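You operate a simulated robot arm through the tools that you are given. There is no shell and no other tool. Be economical: measure what you need, move in short steps, check, and stop when the job is done.

Carry out the task below with a simulated robot arm. There is one attempt and no reset: what you move stays moved.

JOB
Set block J-51 in the black tray and prime a patch, then put the float back and close the pot.
Fine: load the small float in the small primer pot; the other block stays bare. Set down upright: small float. A coat counts when it lies all over at full strength: go over it till it gets no stronger.

Only the result counts: the job must be done as asked and must still hold three seconds after the hand-in. Knocking over, shifting, dropping, spilling or breaking anything else fails it.

ROBOT AND FRAMES
A 6-joint arm with a two-finger parallel gripper, fixed in place. Base frame: the origin is at the foot of the arm, x ahead of it, y to its left, z up; the work surface is at about z = 80. Lengths are in cm, angles in degrees, forces in N, time in s.
With the tool pointing down near the work surface it reaches from about 24 to 64 cm from the base axis. Its first joint turns from -66.0 to 66.0 degrees. Payload 2.7 kg.
The TCP is the grasp point between the finger pads, 2.3 cm short of the fingertips. In the tool frame z runs along the fingers and y along their closing line. The gripper opens to 9.4 cm. The fingers are 3.8 cm wide and 1 cm thick; the gripper's body (5.4 by 9.6 cm) begins 3.9 cm behind the TCP.
Orientation is that of the tool frame in the base frame, as a unit quaternion [w, x, y, z]. With the fingers straight down and closing along the base's y, the tool's x points along the base's -x, its y along +y and its z along -z.

CONTROLS
- The arm moves only by the tool arm_command. Its argument "targets" is a list of rows, each a list of 3 entries, a list of its own where there are three numbers: the closure in counts, from 0 (fully open) to 255 (shut), then the shift along the tool's x, y, z in units of 40 mm (1.0 is 40 mm), then the turn, a rotation vector about the tool's x, y, z in units of 8 degrees (1.0 is 8 degrees). In form: [[gripper, [x, y, z], [rx, ry, rz]], ...]. A call has 1 to 12 rows; each row shifts and turns the commanded pose from where the row before left it, along the tool's axes as they then stand. A call with a number of a shift or a turn outside -1 to 1 is refused whole. Rows are played at 5 a second. More than 5 cm and 8.6 degrees between two rows, or a gripper value outside its range, and nothing of the call is played. Where a pose cannot be reached the arm comes as near as it can. A force on the tool above 50 N (or 10 N above the force at the start of the call, whichever is more), or a blocked arm, ends the call early, and 0.2 s more pass. The fingers move at their own pace (about 4.5 cm/s each) and stop on an object; they squeeze with about 24 N. The grip force told is the motor's: it shows also when the fingers shut on nothing. Time passes only in rows, and 0.2 s behind the last, so rows that do not move let the fingers close. The reply holds the time, the measured pose of the TCP, the force on the tool along the base axes, the opening and the grip force, in the units named above and with some noise, with the torque about the TCP (base axes, N m) and any sound that the robot's microphone picked up.
- Cameras (640 x 400 px; columns grow to the right, rows downward): "scene" is fixed at [7.6, -43.98, 138.87]; the picture's right is [0.71, -0.70, 0.00], its down [-0.49, -0.49, -0.72] and it looks along [0.51, 0.51, -0.70] (base axes); focal length 274 px, centre (320, 200). "wrist" rides on the gripper at [8.6, 1.6, -7.5] in the tool frame; the picture's right is [-0.18, 0.98, 0.00], its down [-0.58, -0.11, -0.81] and it looks along [-0.79, -0.15, 0.59] (tool axes); focal length 243 px, centre (320, 200). There is no depth. A picture from a camera that has moved, and an enlarged one, comes with that camera's place and axes in the base frame and with its lens.
- capture(camera): a new picture of that camera. The clock stands still meanwhile.
- zoom(camera, box): a new picture of the part [left, top, right, bottom] of that camera's present view, enlarged. The clock stands still meanwhile.
- hand_in(): hands the job in; it is judged then, once.

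Go step by step. Nothing tells you positions but the pictures and the camera data: compare them with the known pose of the tool, close in by small moves and look again before you grip or let go. The budget is 120 turns and 68 pictures, counting those below and the enlarged ones. Unless the task says otherwise, let go and move clear before handing in, and close with one line.

The tools are called after ">>>" by a JSON object that holds its "method" and its "body". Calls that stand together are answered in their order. arm_command: Moves the arm, as the interface text tells. Its arguments: {"type":"object","properties":{"targets":{"type":"array","items":{"type":"array"}}},"required":["targets"]} The other tools are called the same way: capture (camera) takes a picture; zoom (camera, box) takes an enlarged picture of a part of a camera's view; hand_in () hands the job in.

At the start:

```text
t: 0.0
tool_pos: [43.18, 7.43, 113.32]
orientation: [0.001, -0.001, 1.0, 0.001]
wrist_force: [0.2, 0.4, 0.6]
ft_torque: [-0.03, 0.0, 0.03]
opening: 9.42
finger_force: 0.1
```

scene: 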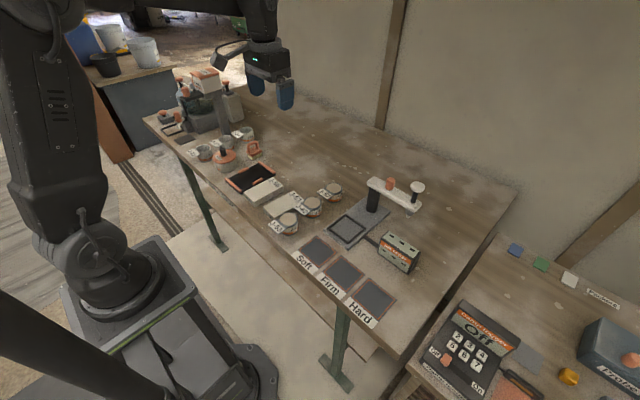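
wrist: 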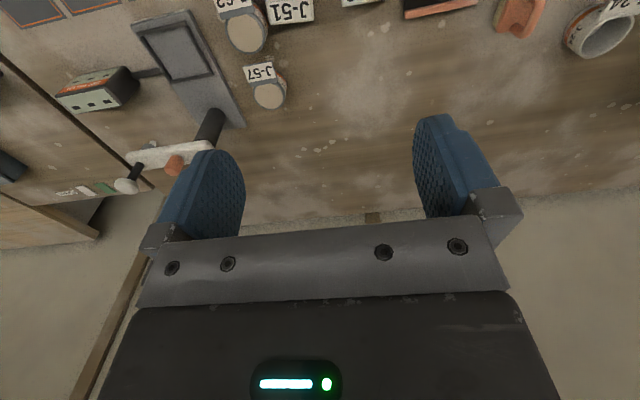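

I see a bench with pots, blocks, trays and a press-like fixture; I need detail before moving. I'll zoom into the scene.

>>> {"method": "zoom", "body": {"camera": "scene", "box": [140, 60, 300, 160]}}

>>> {"method": "zoom", "body": {"camera": "scene", "box": [210, 140, 370, 240]}}

>>> {"method": "zoom", "body": {"camera": "scene", "box": [280, 160, 440, 330]}}

```text
4.00 times, centred on (220, 110) of scene
camera zoom: at [7.6, -43.98, 138.87], right [0.71, -0.7, 0.0], down [-0.49, -0.49, -0.72], along [0.51, 0.51, -0.7], focal length 1097 px, centre (720, 560)
```

zoom: 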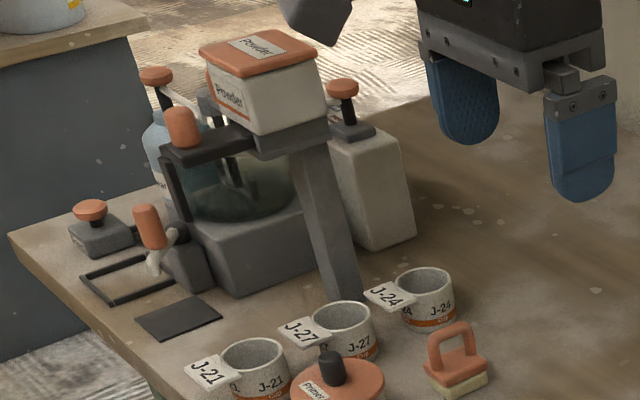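

```text
4.00 times, centred on (290, 190) of scene
camera zoom: at [7.6, -43.98, 138.87], right [0.71, -0.7, 0.0], down [-0.49, -0.49, -0.72], along [0.51, 0.51, -0.7], focal length 1097 px, centre (440, 240)
```

zoom: 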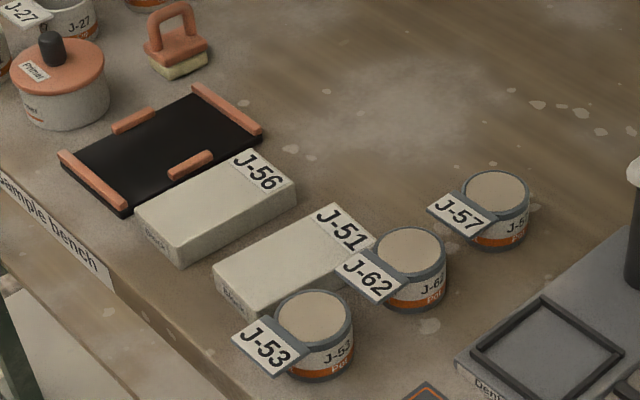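

```text
2.35 times, centred on (360, 245) of scene
camera zoom: at [7.6, -43.98, 138.87], right [0.71, -0.7, 0.0], down [-0.49, -0.49, -0.72], along [0.51, 0.51, -0.7], focal length 645 px, centre (226, 94)
```

zoom: 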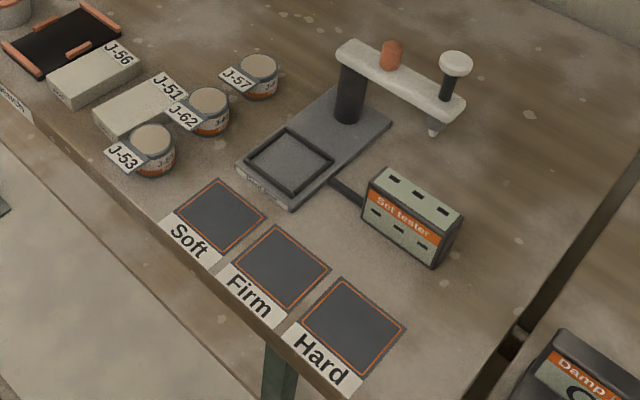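

The black tray is near (42,23), block J-51 near (39,2.5), the primer pot near (39,32) and the float near (49,31). I'll move the arm back so that the wrist camera can view the pot, float and tray.

>>> {"method": "arm_command", "body": {"targets": [[0, [0.66, 0.73, 0.265], [0, 0, 0]], [0, [0.66, 0.73, 0.265], [0, 0, 0]], [0, [0.66, 0.73, 0.265], [0, 0, 0]], [0, [0.66, 0.73, 0.265], [0, 0, 0]], [0, [0.66, 0.73, 0.265], [0, 0, 0]], [0, [0, 0, 0], [0, 0, 0]]]}}

>>> {"method": "capture", "body": {"camera": "wrist"}}

>>> {"method": "zoom", "body": {"camera": "scene", "box": [205, 130, 285, 200]}}

```text
t: 1.4
tool_pos: [29.86, 22.26, 108.19]
orientation: [0.001, 0.0, 1.0, 0.001]
wrist_force: [0.4, 0.1, 0.2]
ft_torque: [0.03, -0.02, 0.01]
opening: 9.42
finger_force: 0.1
```

```text
62 pictures are left
camera wrist: at [21.25, 23.86, 115.66], right [0.18, 0.98, 0.0], down [0.58, -0.11, 0.81], along [0.79, -0.15, -0.59], focal length 243 px, centre (320, 200)
```

wrist: 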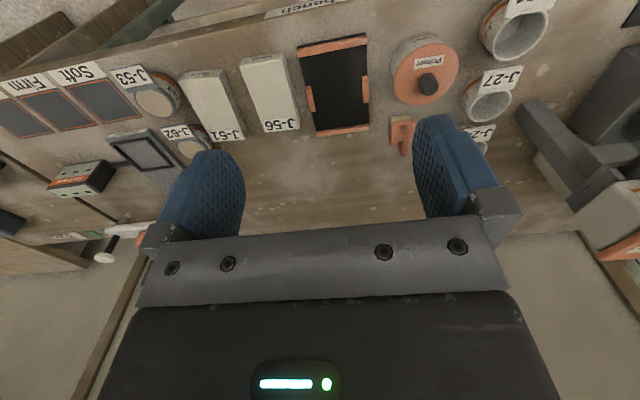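

```text
5.71 times, centred on (245, 165) of scene
camera zoom: at [7.6, -43.98, 138.87], right [0.71, -0.7, 0.0], down [-0.49, -0.49, -0.72], along [0.51, 0.51, -0.7], focal length 1567 px, centre (749, 400)
```

zoom: 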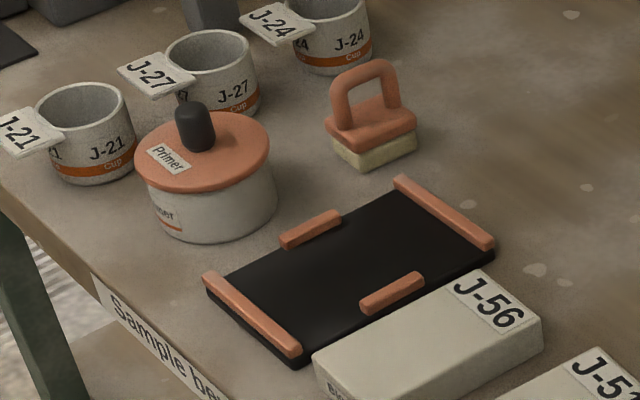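

The tray is at about (41,22.7). I'll look closely at block J-51 and its neighbours from both cameras before gripping.

>>> {"method": "zoom", "body": {"camera": "scene", "box": [240, 170, 320, 240]}}

>>> {"method": "arm_command", "body": {"targets": [[0, [0.1, -0.9, 0.4], [0, 0, 0]], [0, [0.1, -0.9, 0.4], [0, 0, 0]], [0, [0.1, -0.9, 0.4], [0, 0, 0]], [0, [0.1, -0.9, 0.4], [0, 0, 0]], [0, [0.1, -0.9, 0.4], [0, 0, 0]], [0, [0, 0, 0], [0, 0, 0]]]}}

>>> {"method": "capture", "body": {"camera": "wrist"}}

```text
5.71 times, centred on (280, 205) of scene
camera zoom: at [7.6, -43.98, 138.87], right [0.71, -0.7, 0.0], down [-0.49, -0.49, -0.72], along [0.51, 0.51, -0.7], focal length 1567 px, centre (549, 171)
```

zoom: 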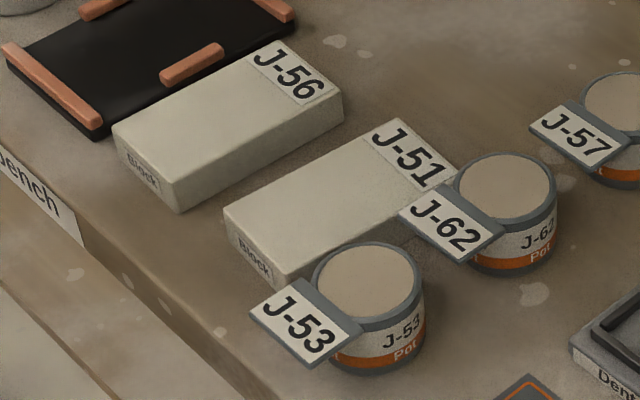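

```text
t: 2.8
tool_pos: [27.91, 4.21, 100.13]
orientation: [0.001, -0.001, 1.0, 0.001]
wrist_force: [0.0, -0.5, -0.5]
ft_torque: [0.0, -0.03, -0.01]
opening: 9.41
finger_force: 0.1
```

```text
59 pictures are left
camera wrist: at [19.15, 5.92, 107.53], right [0.18, 0.98, 0.0], down [0.58, -0.11, 0.81], along [0.79, -0.15, -0.59], focal length 243 px, centre (320, 200)
```

wrist: 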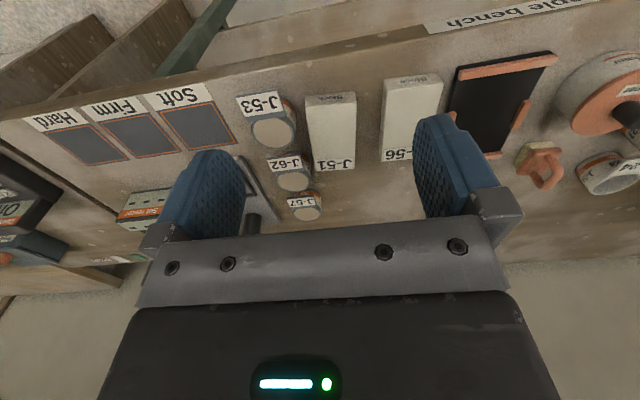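

Block J-51 is centred near (39.7,3.2), about 10.5×5.6×3 cm, yaw about −5°. The gap to pots J-53 and J-62 is tight, so I'll take finer views.

>>> {"method": "zoom", "body": {"camera": "scene", "box": [272, 186, 320, 216]}}

>>> {"method": "zoom", "body": {"camera": "wrist", "box": [240, 70, 400, 210]}}

```text
13.33 times, centred on (296, 201) of scene
camera zoom: at [7.6, -43.98, 138.87], right [0.71, -0.7, 0.0], down [-0.49, -0.49, -0.72], along [0.51, 0.51, -0.7], focal length 3656 px, centre (640, 187)
```

zoom: 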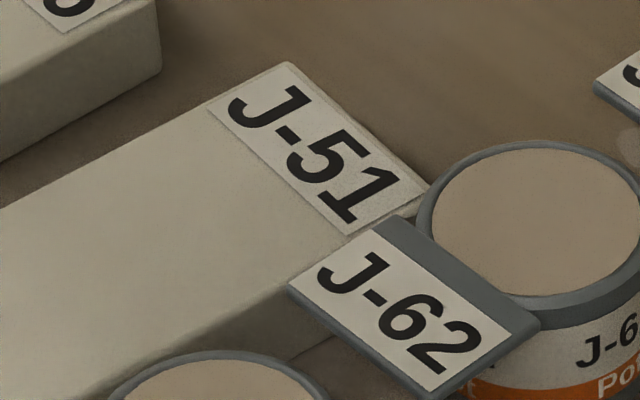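

```text
2.86 times, centred on (320, 140) of wrist
camera zoom: at [19.15, 5.92, 107.53], right [0.18, 0.98, 0.0], down [0.58, -0.11, 0.81], along [0.79, -0.15, -0.59], focal length 693 px, centre (320, 371)
```

zoom: 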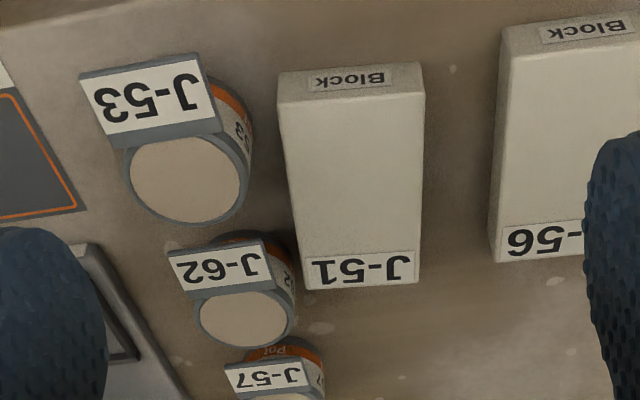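

The gap beside the block is about 1.4 cm, so the finger can just go in near x≈39.5. I'll hover with partly closed fingers and the block's yaw, then check.

>>> {"method": "arm_command", "body": {"targets": [[65, [-0.725, -0.04, 0.51], [0, 0, 0]], [65, [-0.725, -0.04, 0.51], [0, 0, 0]], [65, [-0.725, -0.04, 0.51], [0, 0, 0]], [65, [-0.725, -0.04, 0.51], [0, 0, 0]], [65, [0, 0, 0], [0, 0, 0.69]], [65, [0, 0, 0], [0, 0, 0]]]}}

>>> {"method": "capture", "body": {"camera": "wrist"}}

>>> {"method": "zoom", "body": {"camera": "scene", "box": [240, 150, 336, 220]}}

```text
t: 4.2
tool_pos: [39.57, 3.45, 91.9]
orientation: [0.0, 0.048, 0.999, 0.001]
wrist_force: [0.2, -0.9, 1.1]
ft_torque: [0.01, 0.0, -0.01]
opening: 7.0
finger_force: 0.1
```

```text
56 pictures are left
camera wrist: at [31.03, 5.98, 99.41], right [0.28, 0.96, 0.0], down [0.57, -0.16, 0.81], along [0.78, -0.22, -0.59], focal length 243 px, centre (320, 200)
```

wrist: 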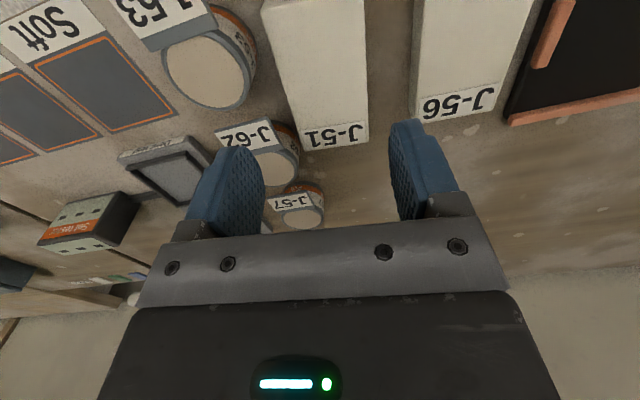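

```text
5.71 times, centred on (288, 185) of scene
camera zoom: at [7.6, -43.98, 138.87], right [0.71, -0.7, 0.0], down [-0.49, -0.49, -0.72], along [0.51, 0.51, -0.7], focal length 1567 px, centre (503, 286)
```

zoom: 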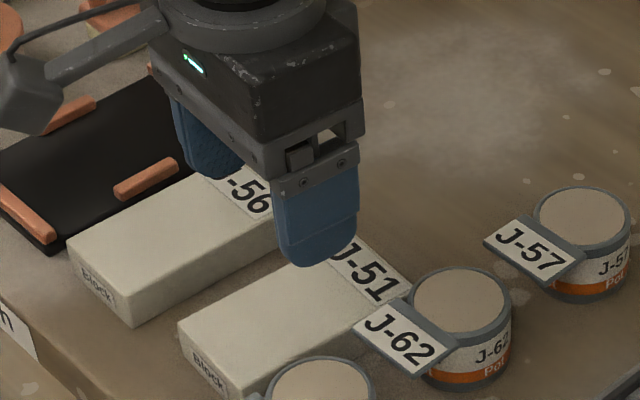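

The block's top is at z≈82.3 and its centre near y≈3.6. I'll go lower with the −y finger kept close to the block's side and look again.

>>> {"method": "arm_command", "body": {"targets": [[65, [0.065, 0.0625, 0.55], [0, 0, 0]], [65, [0.065, 0.0625, 0.55], [0, 0, 0]], [65, [0, 0, 0], [0, 0, 0]]]}}

>>> {"method": "zoom", "body": {"camera": "wrist", "box": [160, 0, 480, 200]}}

>>> {"method": "zoom", "body": {"camera": "scene", "box": [256, 165, 326, 220]}}

```text
t: 5.0
tool_pos: [39.26, 4.11, 87.6]
orientation: [0.001, 0.047, 0.999, 0.0]
wrist_force: [1.0, -0.3, -0.8]
ft_torque: [-0.02, 0.01, 0.02]
opening: 7.0
finger_force: 0.0
```

```text
2.00 times, centred on (320, 100) of wrist
camera zoom: at [30.67, 6.54, 94.98], right [0.28, 0.96, 0.0], down [0.57, -0.16, 0.81], along [0.78, -0.22, -0.59], focal length 485 px, centre (320, 400)
```

zoom: 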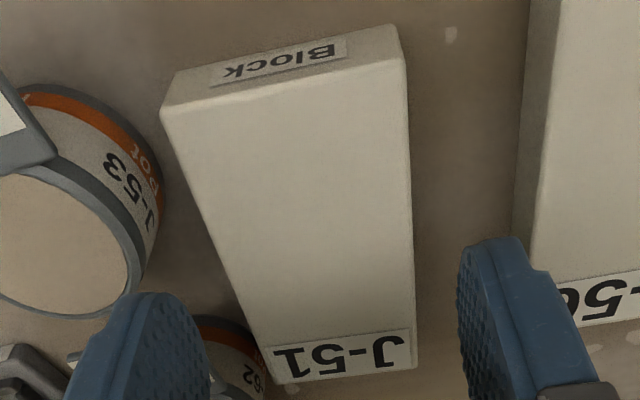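

```text
7.27 times, centred on (291, 192) of scene
camera zoom: at [7.6, -43.98, 138.87], right [0.71, -0.7, 0.0], down [-0.49, -0.49, -0.72], along [0.51, 0.51, -0.7], focal length 1994 px, centre (531, 254)
```

zoom: 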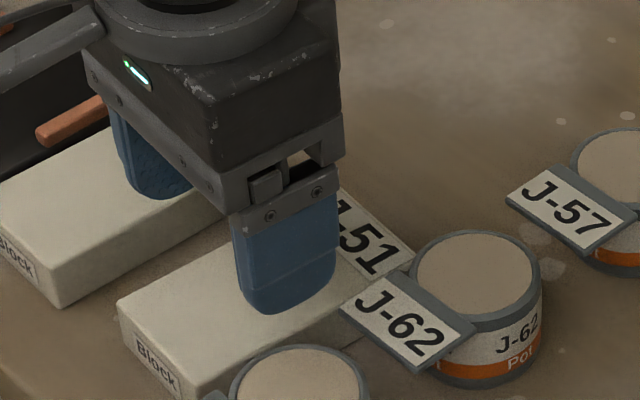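

The −y finger clears the block by about 0.3 cm and its outside clears the pots. I'll descend in small steps and watch the force.

>>> {"method": "arm_command", "body": {"targets": [[65, [0, 0.03, 0.2], [0, 0, 0]], [65, [0, 0, 0.2], [0, 0, 0]], [65, [0, 0, 0.2], [0, 0, 0]], [65, [0, 0, 0], [0, 0, 0]]]}}

>>> {"method": "zoom", "body": {"camera": "scene", "box": [256, 165, 326, 220]}}

```text
t: 6.0
tool_pos: [39.3, 4.09, 85.08]
orientation: [0.001, 0.046, 0.999, 0.001]
wrist_force: [0.0, -0.6, -0.2]
ft_torque: [0.04, -0.01, 0.01]
opening: 6.98
finger_force: 0.0
```

```text
7.27 times, centred on (291, 192) of scene
camera zoom: at [7.6, -43.98, 138.87], right [0.71, -0.7, 0.0], down [-0.49, -0.49, -0.72], along [0.51, 0.51, -0.7], focal length 1994 px, centre (531, 254)
```

zoom: 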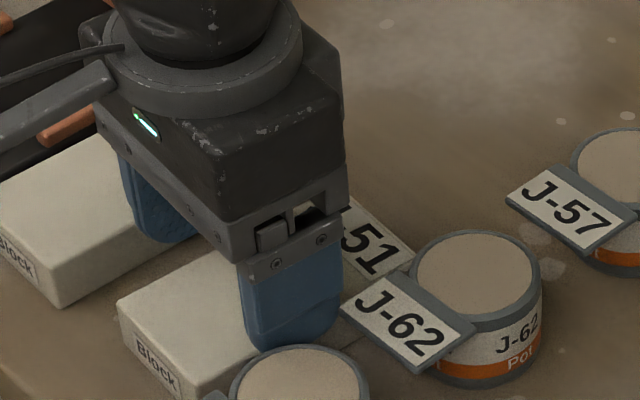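

The finger fits between the pots. I'll continue down.

>>> {"method": "arm_command", "body": {"targets": [[65, [0.02, 0.02, 0.14], [0, 0, 0]], [65, [0, 0, 0.14], [0, 0, 0]], [65, [0, 0, 0.14], [0, 0, 0]], [65, [0, 0, 0.14], [0, 0, 0]], [65, [0, 0, 0], [0, 0, 0]]]}}

>>> {"method": "zoom", "body": {"camera": "scene", "box": [256, 165, 326, 220]}}

```text
t: 7.2
tool_pos: [39.19, 4.15, 82.99]
orientation: [0.001, 0.047, 0.999, 0.001]
wrist_force: [-0.8, -0.1, 0.6]
ft_torque: [-0.02, -0.02, -0.02]
opening: 7.01
finger_force: 0.1
```

```text
7.27 times, centred on (291, 192) of scene
camera zoom: at [7.6, -43.98, 138.87], right [0.71, -0.7, 0.0], down [-0.49, -0.49, -0.72], along [0.51, 0.51, -0.7], focal length 1994 px, centre (531, 254)
```

zoom: 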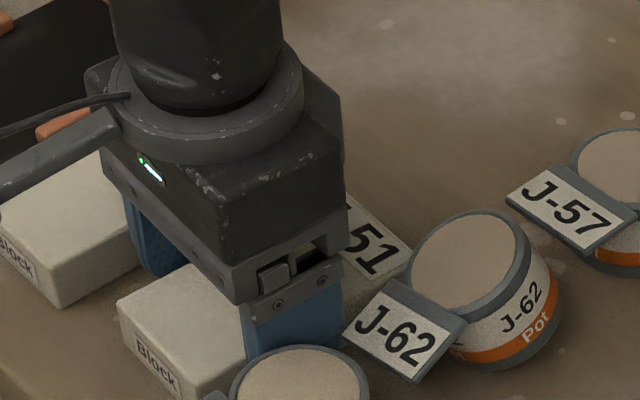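

The finger has caught J-62's tab and tilted that pot. I'll back straight up slowly so that it settles again.

>>> {"method": "arm_command", "body": {"targets": [[65, [0, 0, -0.06], [0, 0, 0]], [65, [0, 0, -0.06], [0, 0, 0]], [65, [0, 0, -0.06], [0, 0, 0]], [65, [0, 0, -0.06], [0, 0, 0]], [65, [0, 0, -0.06], [0, 0, 0]], [65, [0, 0, -0.06], [0, 0, 0]], [65, [0, 0, -0.06], [0, 0, 0]], [65, [0, 0, -0.06], [0, 0, 0]], [65, [0, 0, -0.06], [0, 0, 0]], [65, [0, 0, 0], [0, 0, 0]]]}}

>>> {"method": "zoom", "body": {"camera": "scene", "box": [256, 165, 326, 220]}}

```text
t: 9.4
tool_pos: [39.25, 4.33, 85.09]
orientation: [0.001, 0.048, 0.999, 0.001]
wrist_force: [0.6, -0.7, -0.7]
ft_torque: [0.0, -0.02, 0.02]
opening: 7.01
finger_force: 0.1
```

```text
7.27 times, centred on (291, 192) of scene
camera zoom: at [7.6, -43.98, 138.87], right [0.71, -0.7, 0.0], down [-0.49, -0.49, -0.72], along [0.51, 0.51, -0.7], focal length 1994 px, centre (531, 254)
```

zoom: 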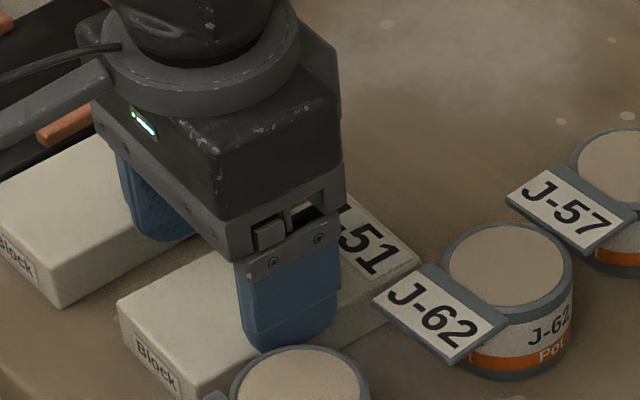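

J-62 settled upright but moved about 1.3 cm; I'll put it back once the block is away. Now the finger has more room, so I'll descend again.

>>> {"method": "arm_command", "body": {"targets": [[65, [0, -0.045, 0], [0, 0, 0]], [65, [0, 0, 0.14], [0, 0, 0]], [65, [0, 0, 0.14], [0, 0, 0]], [65, [0, 0, 0.14], [0, 0, 0]], [65, [0, 0, 0.14], [0, 0, 0]], [65, [0, 0, 0], [0, 0, 0]]]}}

>>> {"method": "zoom", "body": {"camera": "scene", "box": [256, 165, 326, 220]}}

```text
t: 10.3
tool_pos: [39.33, 4.19, 84.36]
orientation: [0.003, 0.047, 0.999, 0.0]
wrist_force: [-4.1, 0.6, 14.7]
ft_torque: [-0.74, 0.32, -0.17]
opening: 6.98
finger_force: 0.0
stopped in row 4: the force on the tool passed its limit at 61 N (the readings are from after the stop); the commanded pose is now the measured one
```

```text
7.27 times, centred on (291, 192) of scene
camera zoom: at [7.57, -43.98, 138.87], right [0.71, -0.7, 0.0], down [-0.49, -0.49, -0.72], along [0.51, 0.51, -0.7], focal length 1994 px, centre (531, 254)
```

zoom: 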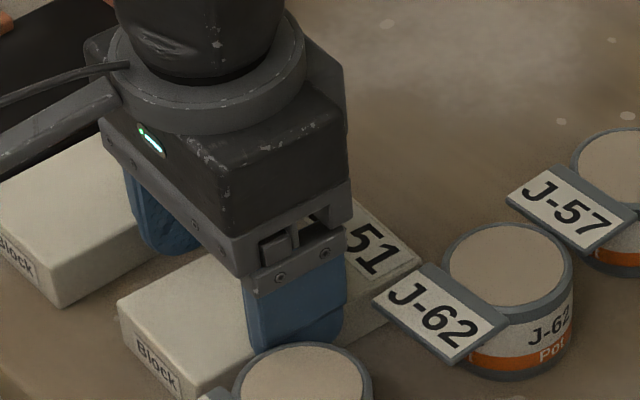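

The torque shows the finger's near outer corner landing on J-53's rim. I'll rise, shift about 1 cm forward where there's now room, and look.

>>> {"method": "arm_command", "body": {"targets": [[65, [0, 0, -0.15], [0, 0, 0]], [65, [0, 0, -0.15], [0, 0, 0]], [65, [-0.13, 0, 0], [0, 0, 0]], [65, [-0.13, 0, 0], [0, 0, 0]], [65, [0, 0, 0], [0, 0, 0]]]}}

>>> {"method": "zoom", "body": {"camera": "scene", "box": [256, 165, 326, 220]}}

>>> {"method": "zoom", "body": {"camera": "wrist", "box": [160, 0, 480, 200]}}

```text
t: 11.5
tool_pos: [40.35, 3.87, 85.4]
orientation: [0.003, 0.047, 0.999, 0.001]
wrist_force: [0.5, 0.7, 0.4]
ft_torque: [0.01, 0.01, -0.02]
opening: 7.02
finger_force: 0.0
```

```text
7.27 times, centred on (291, 192) of scene
camera zoom: at [7.6, -43.98, 138.87], right [0.71, -0.7, 0.0], down [-0.49, -0.49, -0.72], along [0.51, 0.51, -0.7], focal length 1994 px, centre (531, 254)
```

zoom: 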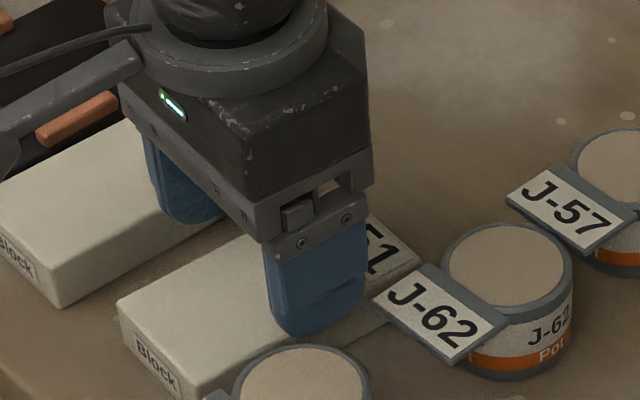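

```text
2.00 times, centred on (320, 100) of wrist
camera zoom: at [31.83, 6.46, 92.88], right [0.28, 0.96, 0.0], down [0.56, -0.17, 0.81], along [0.78, -0.22, -0.59], focal length 485 px, centre (320, 400)
```

zoom: 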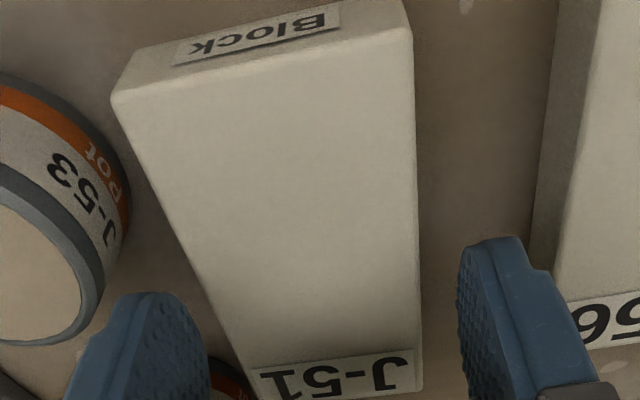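

Clear of both pots now; the inner gap to the block is about 0.3 cm. I'll nudge +y slightly and descend gently.

>>> {"method": "arm_command", "body": {"targets": [[65, [0.04, 0.05, 0.05], [0, 0, 0]], [65, [0, 0, 0.1], [0, 0, 0]], [65, [0, 0, 0.1], [0, 0, 0]], [65, [0, 0, 0.08], [0, 0, 0]], [65, [0, 0, 0], [0, 0, 0]]]}}

>>> {"method": "zoom", "body": {"camera": "scene", "box": [256, 165, 326, 220]}}

```text
t: 12.7
tool_pos: [40.19, 4.18, 84.26]
orientation: [0.003, 0.048, 0.999, 0.001]
wrist_force: [0.1, -0.1, -0.1]
ft_torque: [-0.01, 0.02, 0.01]
opening: 7.0
finger_force: 0.1
```

```text
7.27 times, centred on (291, 192) of scene
camera zoom: at [7.6, -43.98, 138.87], right [0.71, -0.7, 0.0], down [-0.49, -0.49, -0.72], along [0.51, 0.51, -0.7], focal length 1994 px, centre (531, 254)
```

zoom: 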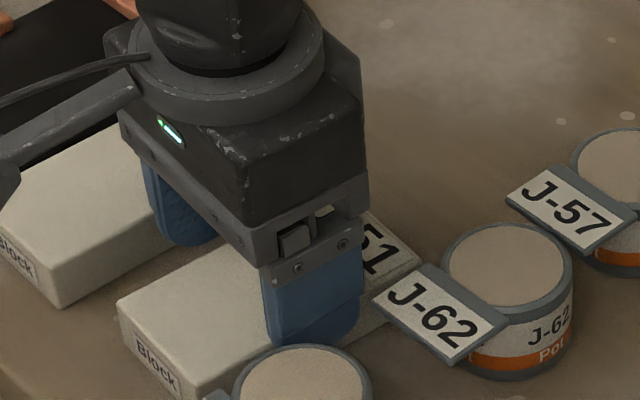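

No contact; the tips are now just under the block's top level. I'll go on down.

>>> {"method": "arm_command", "body": {"targets": [[65, [0, 0, 0.1], [0, 0, 0]], [65, [0, 0, 0.1], [0, 0, 0]], [65, [0, 0, 0.1], [0, 0, 0]], [65, [0, 0, 0], [0, 0, 0]]]}}

>>> {"method": "zoom", "body": {"camera": "scene", "box": [256, 165, 326, 220]}}

```text
t: 13.7
tool_pos: [40.26, 4.15, 82.95]
orientation: [0.002, 0.046, 0.999, 0.001]
wrist_force: [0.2, 0.4, 0.0]
ft_torque: [0.02, 0.01, -0.03]
opening: 7.0
finger_force: 0.0
```

```text
7.27 times, centred on (291, 192) of scene
camera zoom: at [7.6, -43.98, 138.87], right [0.71, -0.7, 0.0], down [-0.49, -0.49, -0.72], along [0.51, 0.51, -0.7], focal length 1994 px, centre (531, 254)
```

zoom: 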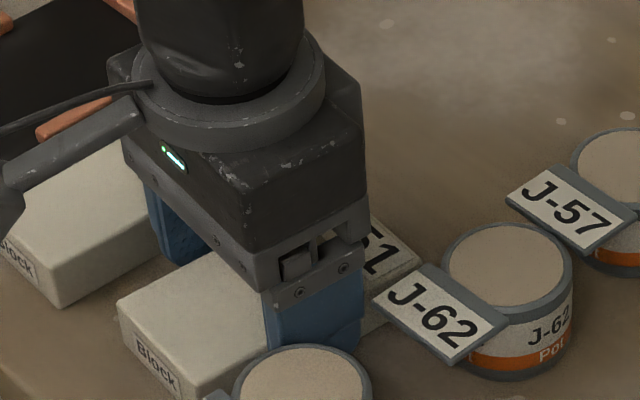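

The fingers straddle the block with no contact elsewhere. I'll close and lift.

>>> {"method": "arm_command", "body": {"targets": [[255, [0, 0, 0], [0, 0, 0]], [255, [0, 0, 0], [0, 0, 0]], [255, [0, 0, 0], [0, 0, 0]], [255, [0, 0.03, -0.1], [0, 0, 0]], [255, [0, 0.03, -0.2], [0, 0, 0]], [255, [0, 0, -0.5], [0, 0, 0]], [255, [0, 0, -0.8], [0, 0, 0]], [255, [0, 0, -0.8], [0, 0, 0]], [255, [0, 0, 0], [0, 0, 0]]]}}

>>> {"method": "capture", "body": {"camera": "wrist"}}

>>> {"method": "zoom", "body": {"camera": "scene", "box": [210, 120, 338, 220]}}

```text
t: 15.7
tool_pos: [40.14, 4.51, 92.58]
orientation: [0.003, 0.047, 0.999, 0.001]
wrist_force: [-0.2, -0.1, -1.0]
ft_torque: [0.02, -0.01, -0.01]
opening: 5.96
finger_force: 23.9
```

```text
44 pictures are left
camera wrist: at [31.66, 6.97, 100.04], right [0.28, 0.96, 0.0], down [0.56, -0.17, 0.81], along [0.78, -0.22, -0.59], focal length 243 px, centre (320, 200)
```

wrist: 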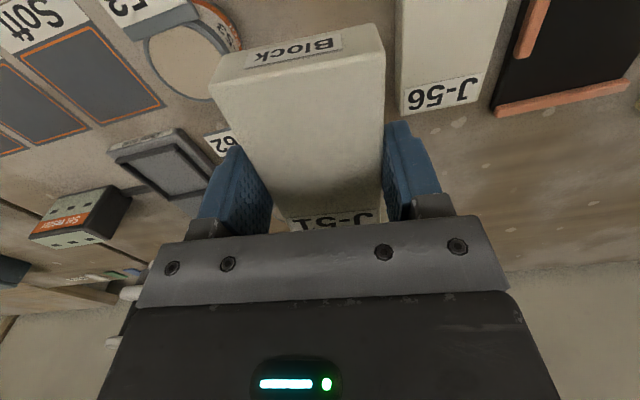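

```text
4.00 times, centred on (274, 170) of scene
camera zoom: at [7.6, -43.98, 138.87], right [0.71, -0.7, 0.0], down [-0.49, -0.49, -0.72], along [0.51, 0.51, -0.7], focal length 1097 px, centre (504, 320)
```

zoom: 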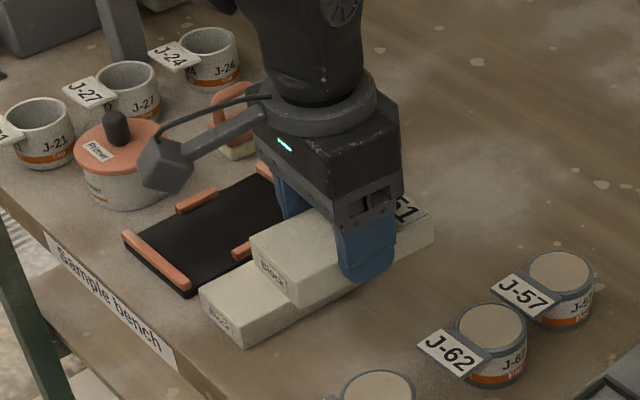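

Block J-51 is held (width 5.96). I'll inspect the tray's stops before placing it.

>>> {"method": "arm_command", "body": {"targets": [[255, [0.5, -0.3, -0.8], [0, 0, 0]], [255, [0.8, 0, -0.5], [0, 0, 0]], [255, [0.8, 0, 0], [0, 0, 0]], [255, [0, 0, 0], [0, 0, 0]]]}}

>>> {"method": "zoom", "body": {"camera": "scene", "box": [220, 155, 284, 195]}}

>>> {"method": "capture", "body": {"camera": "wrist"}}

```text
t: 16.7
tool_pos: [31.76, 4.09, 97.88]
orientation: [0.002, 0.048, 0.999, 0.001]
wrist_force: [-0.2, -0.4, -0.6]
ft_torque: [0.03, -0.02, -0.02]
opening: 5.96
finger_force: 24.3
```

```text
10.00 times, centred on (252, 175) of scene
camera zoom: at [7.6, -43.98, 138.87], right [0.71, -0.7, 0.0], down [-0.49, -0.49, -0.72], along [0.51, 0.51, -0.7], focal length 2742 px, centre (1000, 450)
```

zoom: 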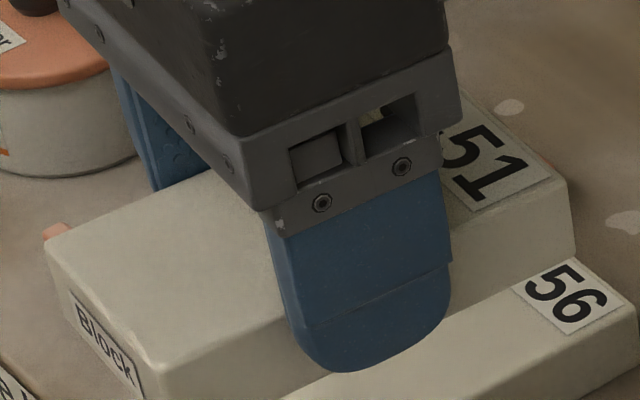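

```text
41 pictures are left
camera wrist: at [23.2, 6.51, 105.29], right [0.28, 0.96, 0.0], down [0.56, -0.17, 0.81], along [0.78, -0.22, -0.59], focal length 243 px, centre (320, 200)
```

wrist: 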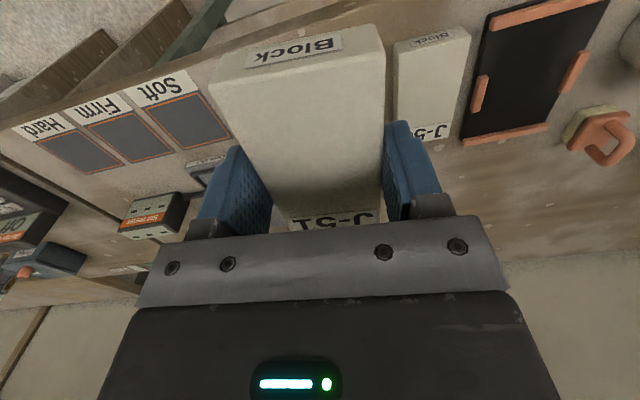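

The tray's side stops sit mid-length and could clash with the fingertips, so I'll set the block down in free space near (53,13) and regrip it higher.

>>> {"method": "arm_command", "body": {"targets": [[255, [-0.84, 0.475, 0], [0, 0, 0]], [255, [-0.84, 0.475, 0], [0, 0, 0]], [255, [-0.84, 0.475, 0], [0, 0, 0]], [255, [-0.84, 0.475, 0], [0, 0, 0]], [255, [-0.84, 0.475, 0], [0, 0, 0]], [255, [-0.84, 0.475, 0], [0, 0, 0]], [255, [0, 0, 0.7], [0, 0, -0.4]], [255, [0, 0, 0.7], [0, 0, 0]], [255, [0, 0, 0.7], [0, 0, 0]], [255, [0, 0, 0.7], [0, 0, 0]], [255, [0, 0, 0.3], [0, 0, 0]], [255, [0, 0, 0], [0, 0, 0]]]}}

>>> {"method": "capture", "body": {"camera": "scene"}}

```text
t: 19.3
tool_pos: [52.93, 13.47, 85.37]
orientation: [0.003, 0.02, 1.0, 0.001]
wrist_force: [0.4, 0.2, -1.9]
ft_torque: [0.04, 0.04, 0.01]
opening: 5.98
finger_force: 23.6
```

```text
40 pictures are left
```

scene: 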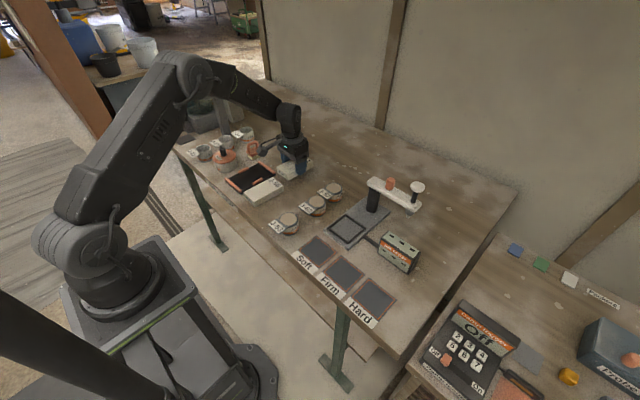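

The area is clear. I'll set the block down gently.

>>> {"method": "arm_command", "body": {"targets": [[255, [0, 0, 0.25], [0, 0, 0]], [255, [0, 0, 0.2], [0, 0, 0]], [255, [0, 0, 0.06], [0, 0, 0]], [255, [0, 0, 0.05], [0, 0, 0]], [255, [0, 0, 0.03], [0, 0, 0]], [255, [0, 0, 0.03], [0, 0, 0]], [255, [0, 0, 0], [0, 0, 0]]]}}

```text
t: 20.9
tool_pos: [53.0, 13.44, 82.94]
orientation: [0.002, 0.02, 1.0, 0.001]
wrist_force: [0.1, 0.2, -1.5]
ft_torque: [0.0, 0.03, -0.01]
opening: 5.98
finger_force: 23.8
```

>>> {"method": "arm_command", "body": {"targets": [[255, [0, 0, 0.03], [0, 0, 0]], [255, [0, 0, 0.03], [0, 0, 0]], [255, [0, 0, 0], [0, 0, 0]]]}}

```text
t: 21.7
tool_pos: [52.9, 13.5, 82.96]
orientation: [0.004, 0.02, 1.0, 0.001]
wrist_force: [-8.5, -0.4, 20.4]
ft_torque: [-0.03, 0.18, 0.0]
opening: 5.97
finger_force: 24.5
```

It touched down. I'll open, rise to hold it higher, and close again.

>>> {"method": "arm_command", "body": {"targets": [[255, [0, 0, -0.05], [0, 0, 0]], [60, [0, 0, 0], [0, 0, 0]], [60, [0, 0, 0], [0, 0, 0]], [60, [0, 0, -0.2], [0, 0, 0]], [60, [0, 0, 0], [0, 0, 0]], [255, [0, 0, 0], [0, 0, 0]], [255, [0, 0, 0], [0, 0, 0]], [255, [0, 0, 0], [0, 0, 0]], [255, [0, 0, 0], [0, 0, 0]]]}}

```text
t: 23.7
tool_pos: [52.93, 13.44, 83.66]
orientation: [0.003, 0.02, 1.0, 0.001]
wrist_force: [-0.5, -0.2, 0.6]
ft_torque: [0.0, 0.01, 0.01]
opening: 5.92
finger_force: 24.2
```

>>> {"method": "arm_command", "body": {"targets": [[255, [0, 0, -0.2], [0, 0, 0]], [255, [0, 0, -0.5], [0, 0, 0]], [255, [0, 0, -0.9], [0, 0, 0]], [255, [0, 0, -0.9], [0, 0, 0]], [255, [0.74, 0.575, 0], [0, 0, 0]], [255, [0.74, 0.575, 0], [0, 0, 0]], [255, [0.74, 0.575, 0], [0, 0, 0]], [255, [0.74, 0.575, 0], [0, 0, 0]], [255, [0, 0, 0.6], [0, 0, 0]], [255, [0, 0, 0.6], [0, 0, 0]], [255, [0, 0, 0], [0, 0, 0]]]}}

>>> {"method": "capture", "body": {"camera": "wrist"}}

>>> {"method": "zoom", "body": {"camera": "scene", "box": [215, 140, 295, 210]}}

```text
t: 26.1
tool_pos: [41.36, 23.03, 88.85]
orientation: [0.003, 0.019, 1.0, 0.002]
wrist_force: [0.8, 0.2, -1.3]
ft_torque: [-0.01, 0.03, 0.06]
opening: 5.93
finger_force: 24.3
```

```text
39 pictures are left
camera wrist: at [32.65, 25.07, 96.2], right [0.22, 0.97, 0.0], down [0.57, -0.13, 0.81], along [0.79, -0.18, -0.59], focal length 243 px, centre (320, 200)
```

wrist: 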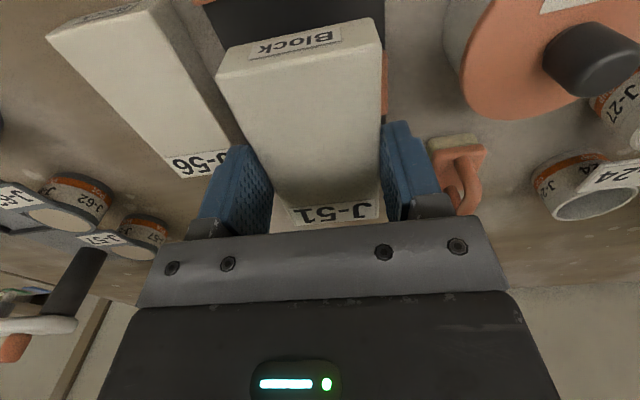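

```text
5.71 times, centred on (255, 175) of scene
camera zoom: at [7.6, -43.98, 138.87], right [0.71, -0.7, 0.0], down [-0.49, -0.49, -0.72], along [0.51, 0.51, -0.7], focal length 1567 px, centre (691, 343)
```

zoom: 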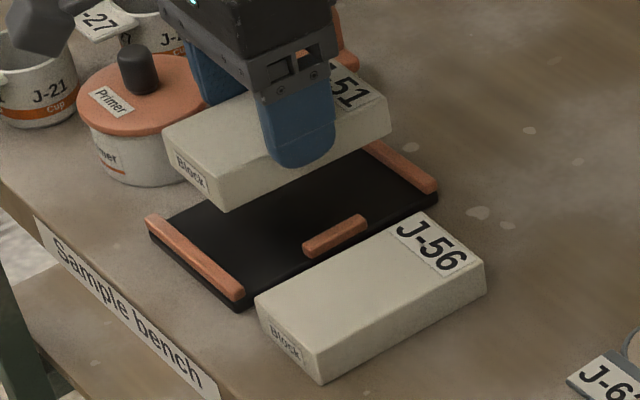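

The block is nearly over the slot with matching yaw. I'll trim by about 0.2 cm and lower to just above the stops.

>>> {"method": "arm_command", "body": {"targets": [[255, [-0.05, 0.03, 0.45], [0, 0, 0]], [255, [0, 0, 0.42], [0, 0, 0]], [255, [0, 0, 0], [0, 0, 0]]]}}

>>> {"method": "zoom", "body": {"camera": "scene", "box": [220, 155, 284, 195]}}

>>> {"method": "zoom", "body": {"camera": "wrist", "box": [180, 0, 440, 160]}}

```text
t: 26.9
tool_pos: [41.53, 23.04, 85.35]
orientation: [0.003, 0.019, 1.0, 0.001]
wrist_force: [-0.4, -0.1, -1.4]
ft_torque: [0.02, 0.02, -0.03]
opening: 5.94
finger_force: 24.1
```

```text
10.00 times, centred on (252, 175) of scene
camera zoom: at [7.6, -43.98, 138.87], right [0.71, -0.7, 0.0], down [-0.49, -0.49, -0.72], along [0.51, 0.51, -0.7], focal length 2742 px, centre (1000, 450)
```

zoom: 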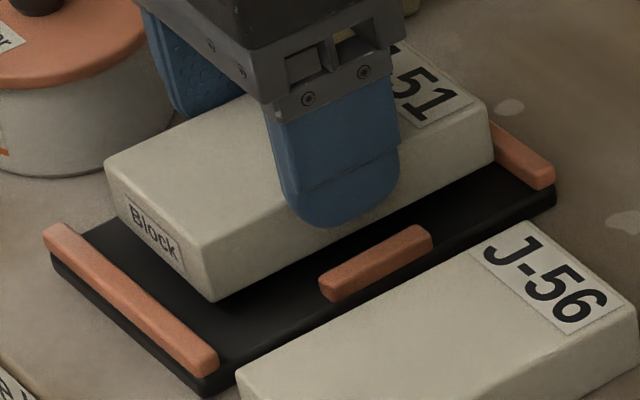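

```text
2.46 times, centred on (310, 80) of wrist
camera zoom: at [32.89, 25.1, 92.75], right [0.22, 0.97, 0.0], down [0.57, -0.13, 0.81], along [0.79, -0.18, -0.59], focal length 597 px, centre (345, 495)
```

zoom: 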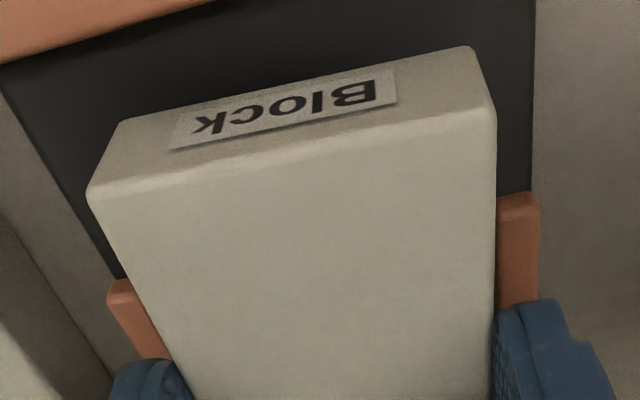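

Both side stops lie just outside the block with margin, and the ends are clear. I'll lower it onto the tray.

>>> {"method": "arm_command", "body": {"targets": [[255, [0.05, -0.02, 0.1], [0, 0, 0]], [255, [0, 0, 0.1], [0, 0, 0]], [255, [0, 0, 0.06], [0, 0, 0]], [255, [0, 0, 0.03], [0, 0, 0]], [255, [0, 0, 0], [0, 0, 0]]]}}

```text
t: 28.1
tool_pos: [41.46, 23.19, 84.24]
orientation: [0.005, 0.019, 1.0, 0.002]
wrist_force: [3.6, -4.6, 22.3]
ft_torque: [-0.19, -0.13, -0.01]
opening: 5.96
finger_force: 24.4
```

It's resting on the tray. I'll open slightly, rise and check.

>>> {"method": "arm_command", "body": {"targets": [[255, [0, 0, -0.04], [0, 0, 0]], [75, [0, 0, 0], [0, 0, 0]], [75, [0, 0, 0], [0, 0, 0]], [75, [0, 0, -0.1], [0, 0, 0]], [75, [0, 0, -0.4], [0, 0, 0]], [75, [0, 0, -0.8], [0, 0, 0]], [75, [0.4, -0.8, -0.4], [0, 0, 0]], [75, [0.4, -0.8, 0], [0, 0, 0]], [75, [0, 0, 0], [0, 0, 0]]]}}

>>> {"method": "zoom", "body": {"camera": "scene", "box": [210, 140, 338, 220]}}

>>> {"method": "capture", "body": {"camera": "wrist"}}

```text
t: 30.1
tool_pos: [38.1, 17.1, 91.27]
orientation: [0.003, 0.02, 1.0, 0.001]
wrist_force: [0.0, 0.2, 0.2]
ft_torque: [-0.01, 0.01, -0.01]
opening: 6.65
finger_force: 0.0
```

```text
5.00 times, centred on (274, 180) of scene
camera zoom: at [7.6, -43.98, 138.87], right [0.71, -0.7, 0.0], down [-0.49, -0.49, -0.72], along [0.51, 0.51, -0.7], focal length 1371 px, centre (550, 300)
```

zoom: 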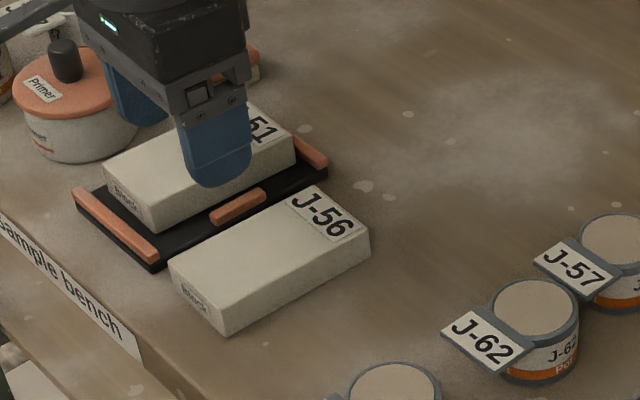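

```text
34 pictures are left
camera wrist: at [29.43, 18.93, 98.62], right [0.22, 0.97, 0.0], down [0.57, -0.13, 0.81], along [0.79, -0.18, -0.59], focal length 243 px, centre (320, 200)
```

wrist: 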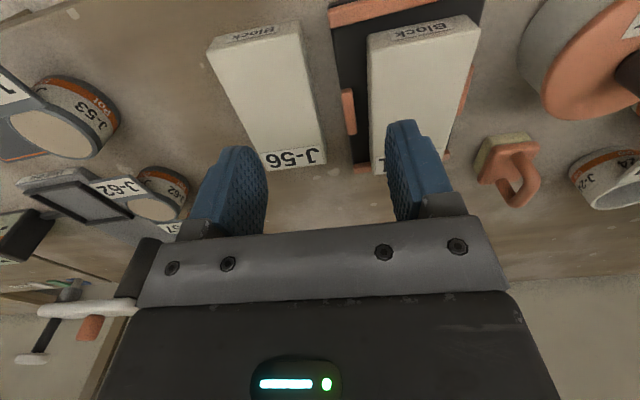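

J-51 sits in the tray. Before continuing I'll put pot J-62 back where it was, about (−1.2, +0.6) cm from its present place near (47,−3.7); I move over it and look.

>>> {"method": "arm_command", "body": {"targets": [[55, [-0.405, -0.847, 0], [0, 0, 0]], [55, [-0.405, -0.847, 0], [0, 0, 0]], [55, [-0.405, -0.847, 0], [0, 0, 0]], [55, [-0.405, -0.847, 0], [0, 0, 0]], [55, [-0.405, -0.847, 0], [0, 0, 0]], [55, [-0.405, -0.847, 0], [0, 0, 0]], [55, [0, 0, 0.6], [0, 0, 0]], [55, [0, 0, 0], [0, 0, 0]]]}}

>>> {"method": "capture", "body": {"camera": "wrist"}}

>>> {"method": "zoom", "body": {"camera": "scene", "box": [256, 165, 326, 220]}}

```text
t: 31.9
tool_pos: [46.97, -3.97, 88.72]
orientation: [0.003, 0.019, 1.0, 0.001]
wrist_force: [-0.1, -0.5, 0.0]
ft_torque: [0.0, -0.02, -0.02]
opening: 7.38
finger_force: 0.0
```

```text
33 pictures are left
camera wrist: at [38.33, -1.97, 96.12], right [0.22, 0.97, 0.0], down [0.57, -0.13, 0.81], along [0.79, -0.18, -0.59], focal length 243 px, centre (320, 200)
```

wrist: 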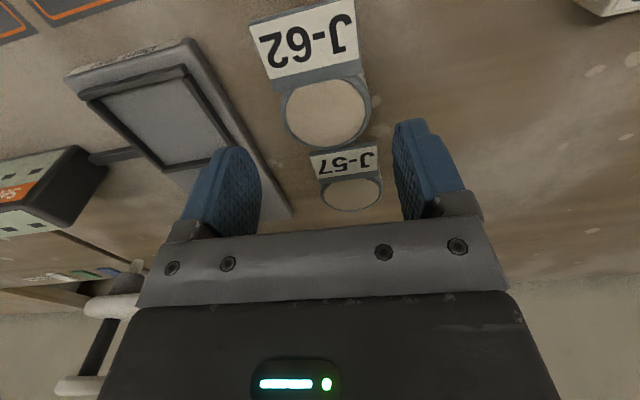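

```text
7.27 times, centred on (291, 192) of scene
camera zoom: at [7.6, -43.98, 138.87], right [0.71, -0.7, 0.0], down [-0.49, -0.49, -0.72], along [0.51, 0.51, -0.7], focal length 1994 px, centre (531, 254)
```

zoom: 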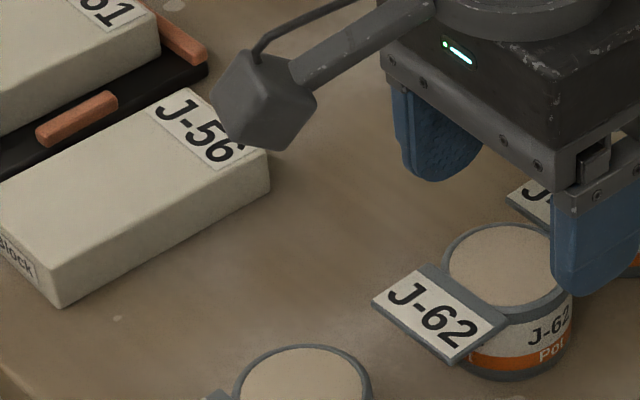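

J-62 is centred near (46.8,−3.55), between the fingers with room. I'll descend and close on it.

>>> {"method": "arm_command", "body": {"targets": [[55, [0.03, 0.105, 0.3], [0, 0, 0]], [55, [0, 0, 0.35], [0, 0, 0]], [55, [0, 0, 0.35], [0, 0, 0]], [55, [0, 0, 0.3], [0, 0, 0]], [55, [0, 0, 0], [0, 0, 0]], [150, [0, 0, 0], [0, 0, 0]], [150, [0, 0, 0], [0, 0, 0]], [150, [0, 0, 0], [0, 0, 0]], [150, [0, 0, 0], [0, 0, 0]]]}}

```text
t: 33.9
tool_pos: [46.73, -3.37, 83.6]
orientation: [0.003, 0.019, 1.0, 0.001]
wrist_force: [-0.1, -0.3, -0.3]
ft_torque: [0.0, 0.03, -0.06]
opening: 5.13
finger_force: 24.3
```

>>> {"method": "arm_command", "body": {"targets": [[150, [0.1, 0.04, -0.02], [0, 0, 0]], [150, [0.1, 0.04, 0], [0, 0, 0]], [150, [0.1, 0.04, 0], [0, 0, 0]], [150, [0, 0, 0], [0, 0, 0]]]}}

>>> {"method": "zoom", "body": {"camera": "scene", "box": [256, 165, 326, 220]}}

```text
t: 34.9
tool_pos: [45.57, -2.79, 83.62]
orientation: [0.003, 0.019, 1.0, 0.001]
wrist_force: [-0.6, 0.9, -0.3]
ft_torque: [0.02, 0.0, -0.03]
opening: 5.13
finger_force: 23.8
```

```text
7.27 times, centred on (291, 192) of scene
camera zoom: at [7.6, -43.98, 138.87], right [0.71, -0.7, 0.0], down [-0.49, -0.49, -0.72], along [0.51, 0.51, -0.7], focal length 1994 px, centre (531, 254)
```

zoom: 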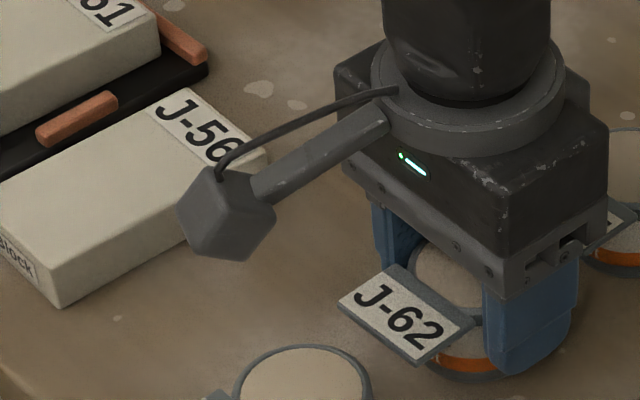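

It's back within about 0.2 cm. A last nudge, then release and rise.

>>> {"method": "arm_command", "body": {"targets": [[150, [0.02, -0.04, 0.02], [0, 0, 0]], [150, [0, 0, 0], [0, 0, 0]], [55, [0, 0, 0], [0, 0, 0]], [55, [0, 0, 0], [0, 0, 0]], [55, [0, 0, 0], [0, 0, 0]], [55, [0, 0, -0.4], [0, 0, 0]], [55, [0, 0, -0.8], [0, 0, 0]], [55, [0, 0, -0.8], [0, 0, 0]], [55, [0, 0, -0.8], [0, 0, 0]], [55, [0, 0.8, 0], [0, 0, 0]], [55, [0, 0.9, 0], [0, 0, 0]], [0, [0, 0.9, 0], [0, 0, 0]]]}}

>>> {"method": "zoom", "body": {"camera": "scene", "box": [256, 165, 326, 220]}}

```text
t: 37.5
tool_pos: [45.75, 7.33, 94.85]
orientation: [0.003, 0.019, 1.0, 0.001]
wrist_force: [-0.2, 0.5, -0.2]
ft_torque: [0.01, 0.03, -0.01]
opening: 9.42
finger_force: 0.1
```

```text
7.27 times, centred on (291, 192) of scene
camera zoom: at [7.6, -43.98, 138.87], right [0.71, -0.7, 0.0], down [-0.49, -0.49, -0.72], along [0.51, 0.51, -0.7], focal length 1994 px, centre (531, 254)
```

zoom: 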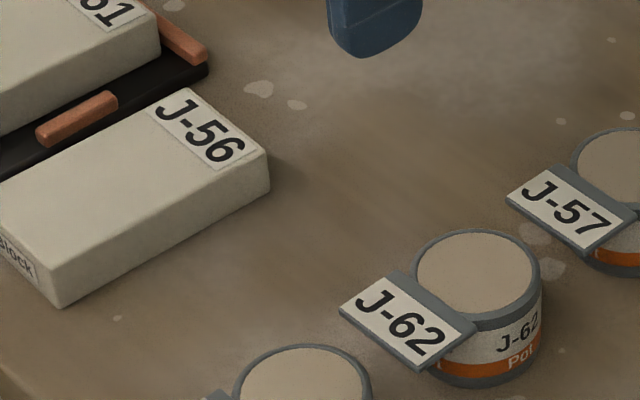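

J-62 is exactly back in place. Next I'll view the primer pot's knob and the float from the wrist.

>>> {"method": "arm_command", "body": {"targets": [[0, [0.557, 0.79, -0.107], [0, 0, 0]], [0, [0.557, 0.79, -0.107], [0, 0, 0]], [0, [0.557, 0.79, -0.107], [0, 0, 0]], [0, [0.557, 0.79, -0.107], [0, 0, 0]], [0, [0.557, 0.79, -0.107], [0, 0, 0]], [0, [0.557, 0.79, -0.107], [0, 0, 0]], [0, [0.557, 0.79, -0.107], [0, 0, 0]], [0, [0, 0, 0], [0, 0, -0.285]]]}}

>>> {"method": "capture", "body": {"camera": "wrist"}}

>>> {"method": "zoom", "body": {"camera": "scene", "box": [205, 130, 285, 190]}}

```text
t: 39.3
tool_pos: [30.99, 30.0, 97.88]
orientation: [0.003, 0.0, 1.0, 0.001]
wrist_force: [0.1, 0.0, -0.1]
ft_torque: [-0.02, 0.02, 0.01]
opening: 9.43
finger_force: 0.1
```

```text
29 pictures are left
camera wrist: at [22.26, 31.72, 105.26], right [0.18, 0.98, 0.0], down [0.58, -0.11, 0.81], along [0.8, -0.15, -0.59], focal length 243 px, centre (320, 200)
```

wrist: 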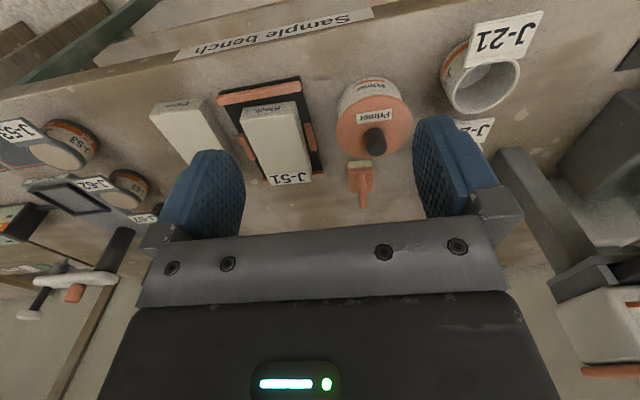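

```text
6.67 times, centred on (245, 160) of scene
camera zoom: at [7.6, -43.98, 138.87], right [0.71, -0.7, 0.0], down [-0.49, -0.49, -0.72], along [0.51, 0.51, -0.7], focal length 1828 px, centre (820, 467)
```

zoom: 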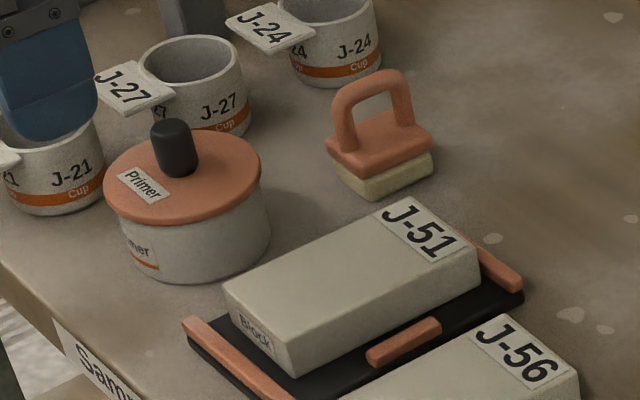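

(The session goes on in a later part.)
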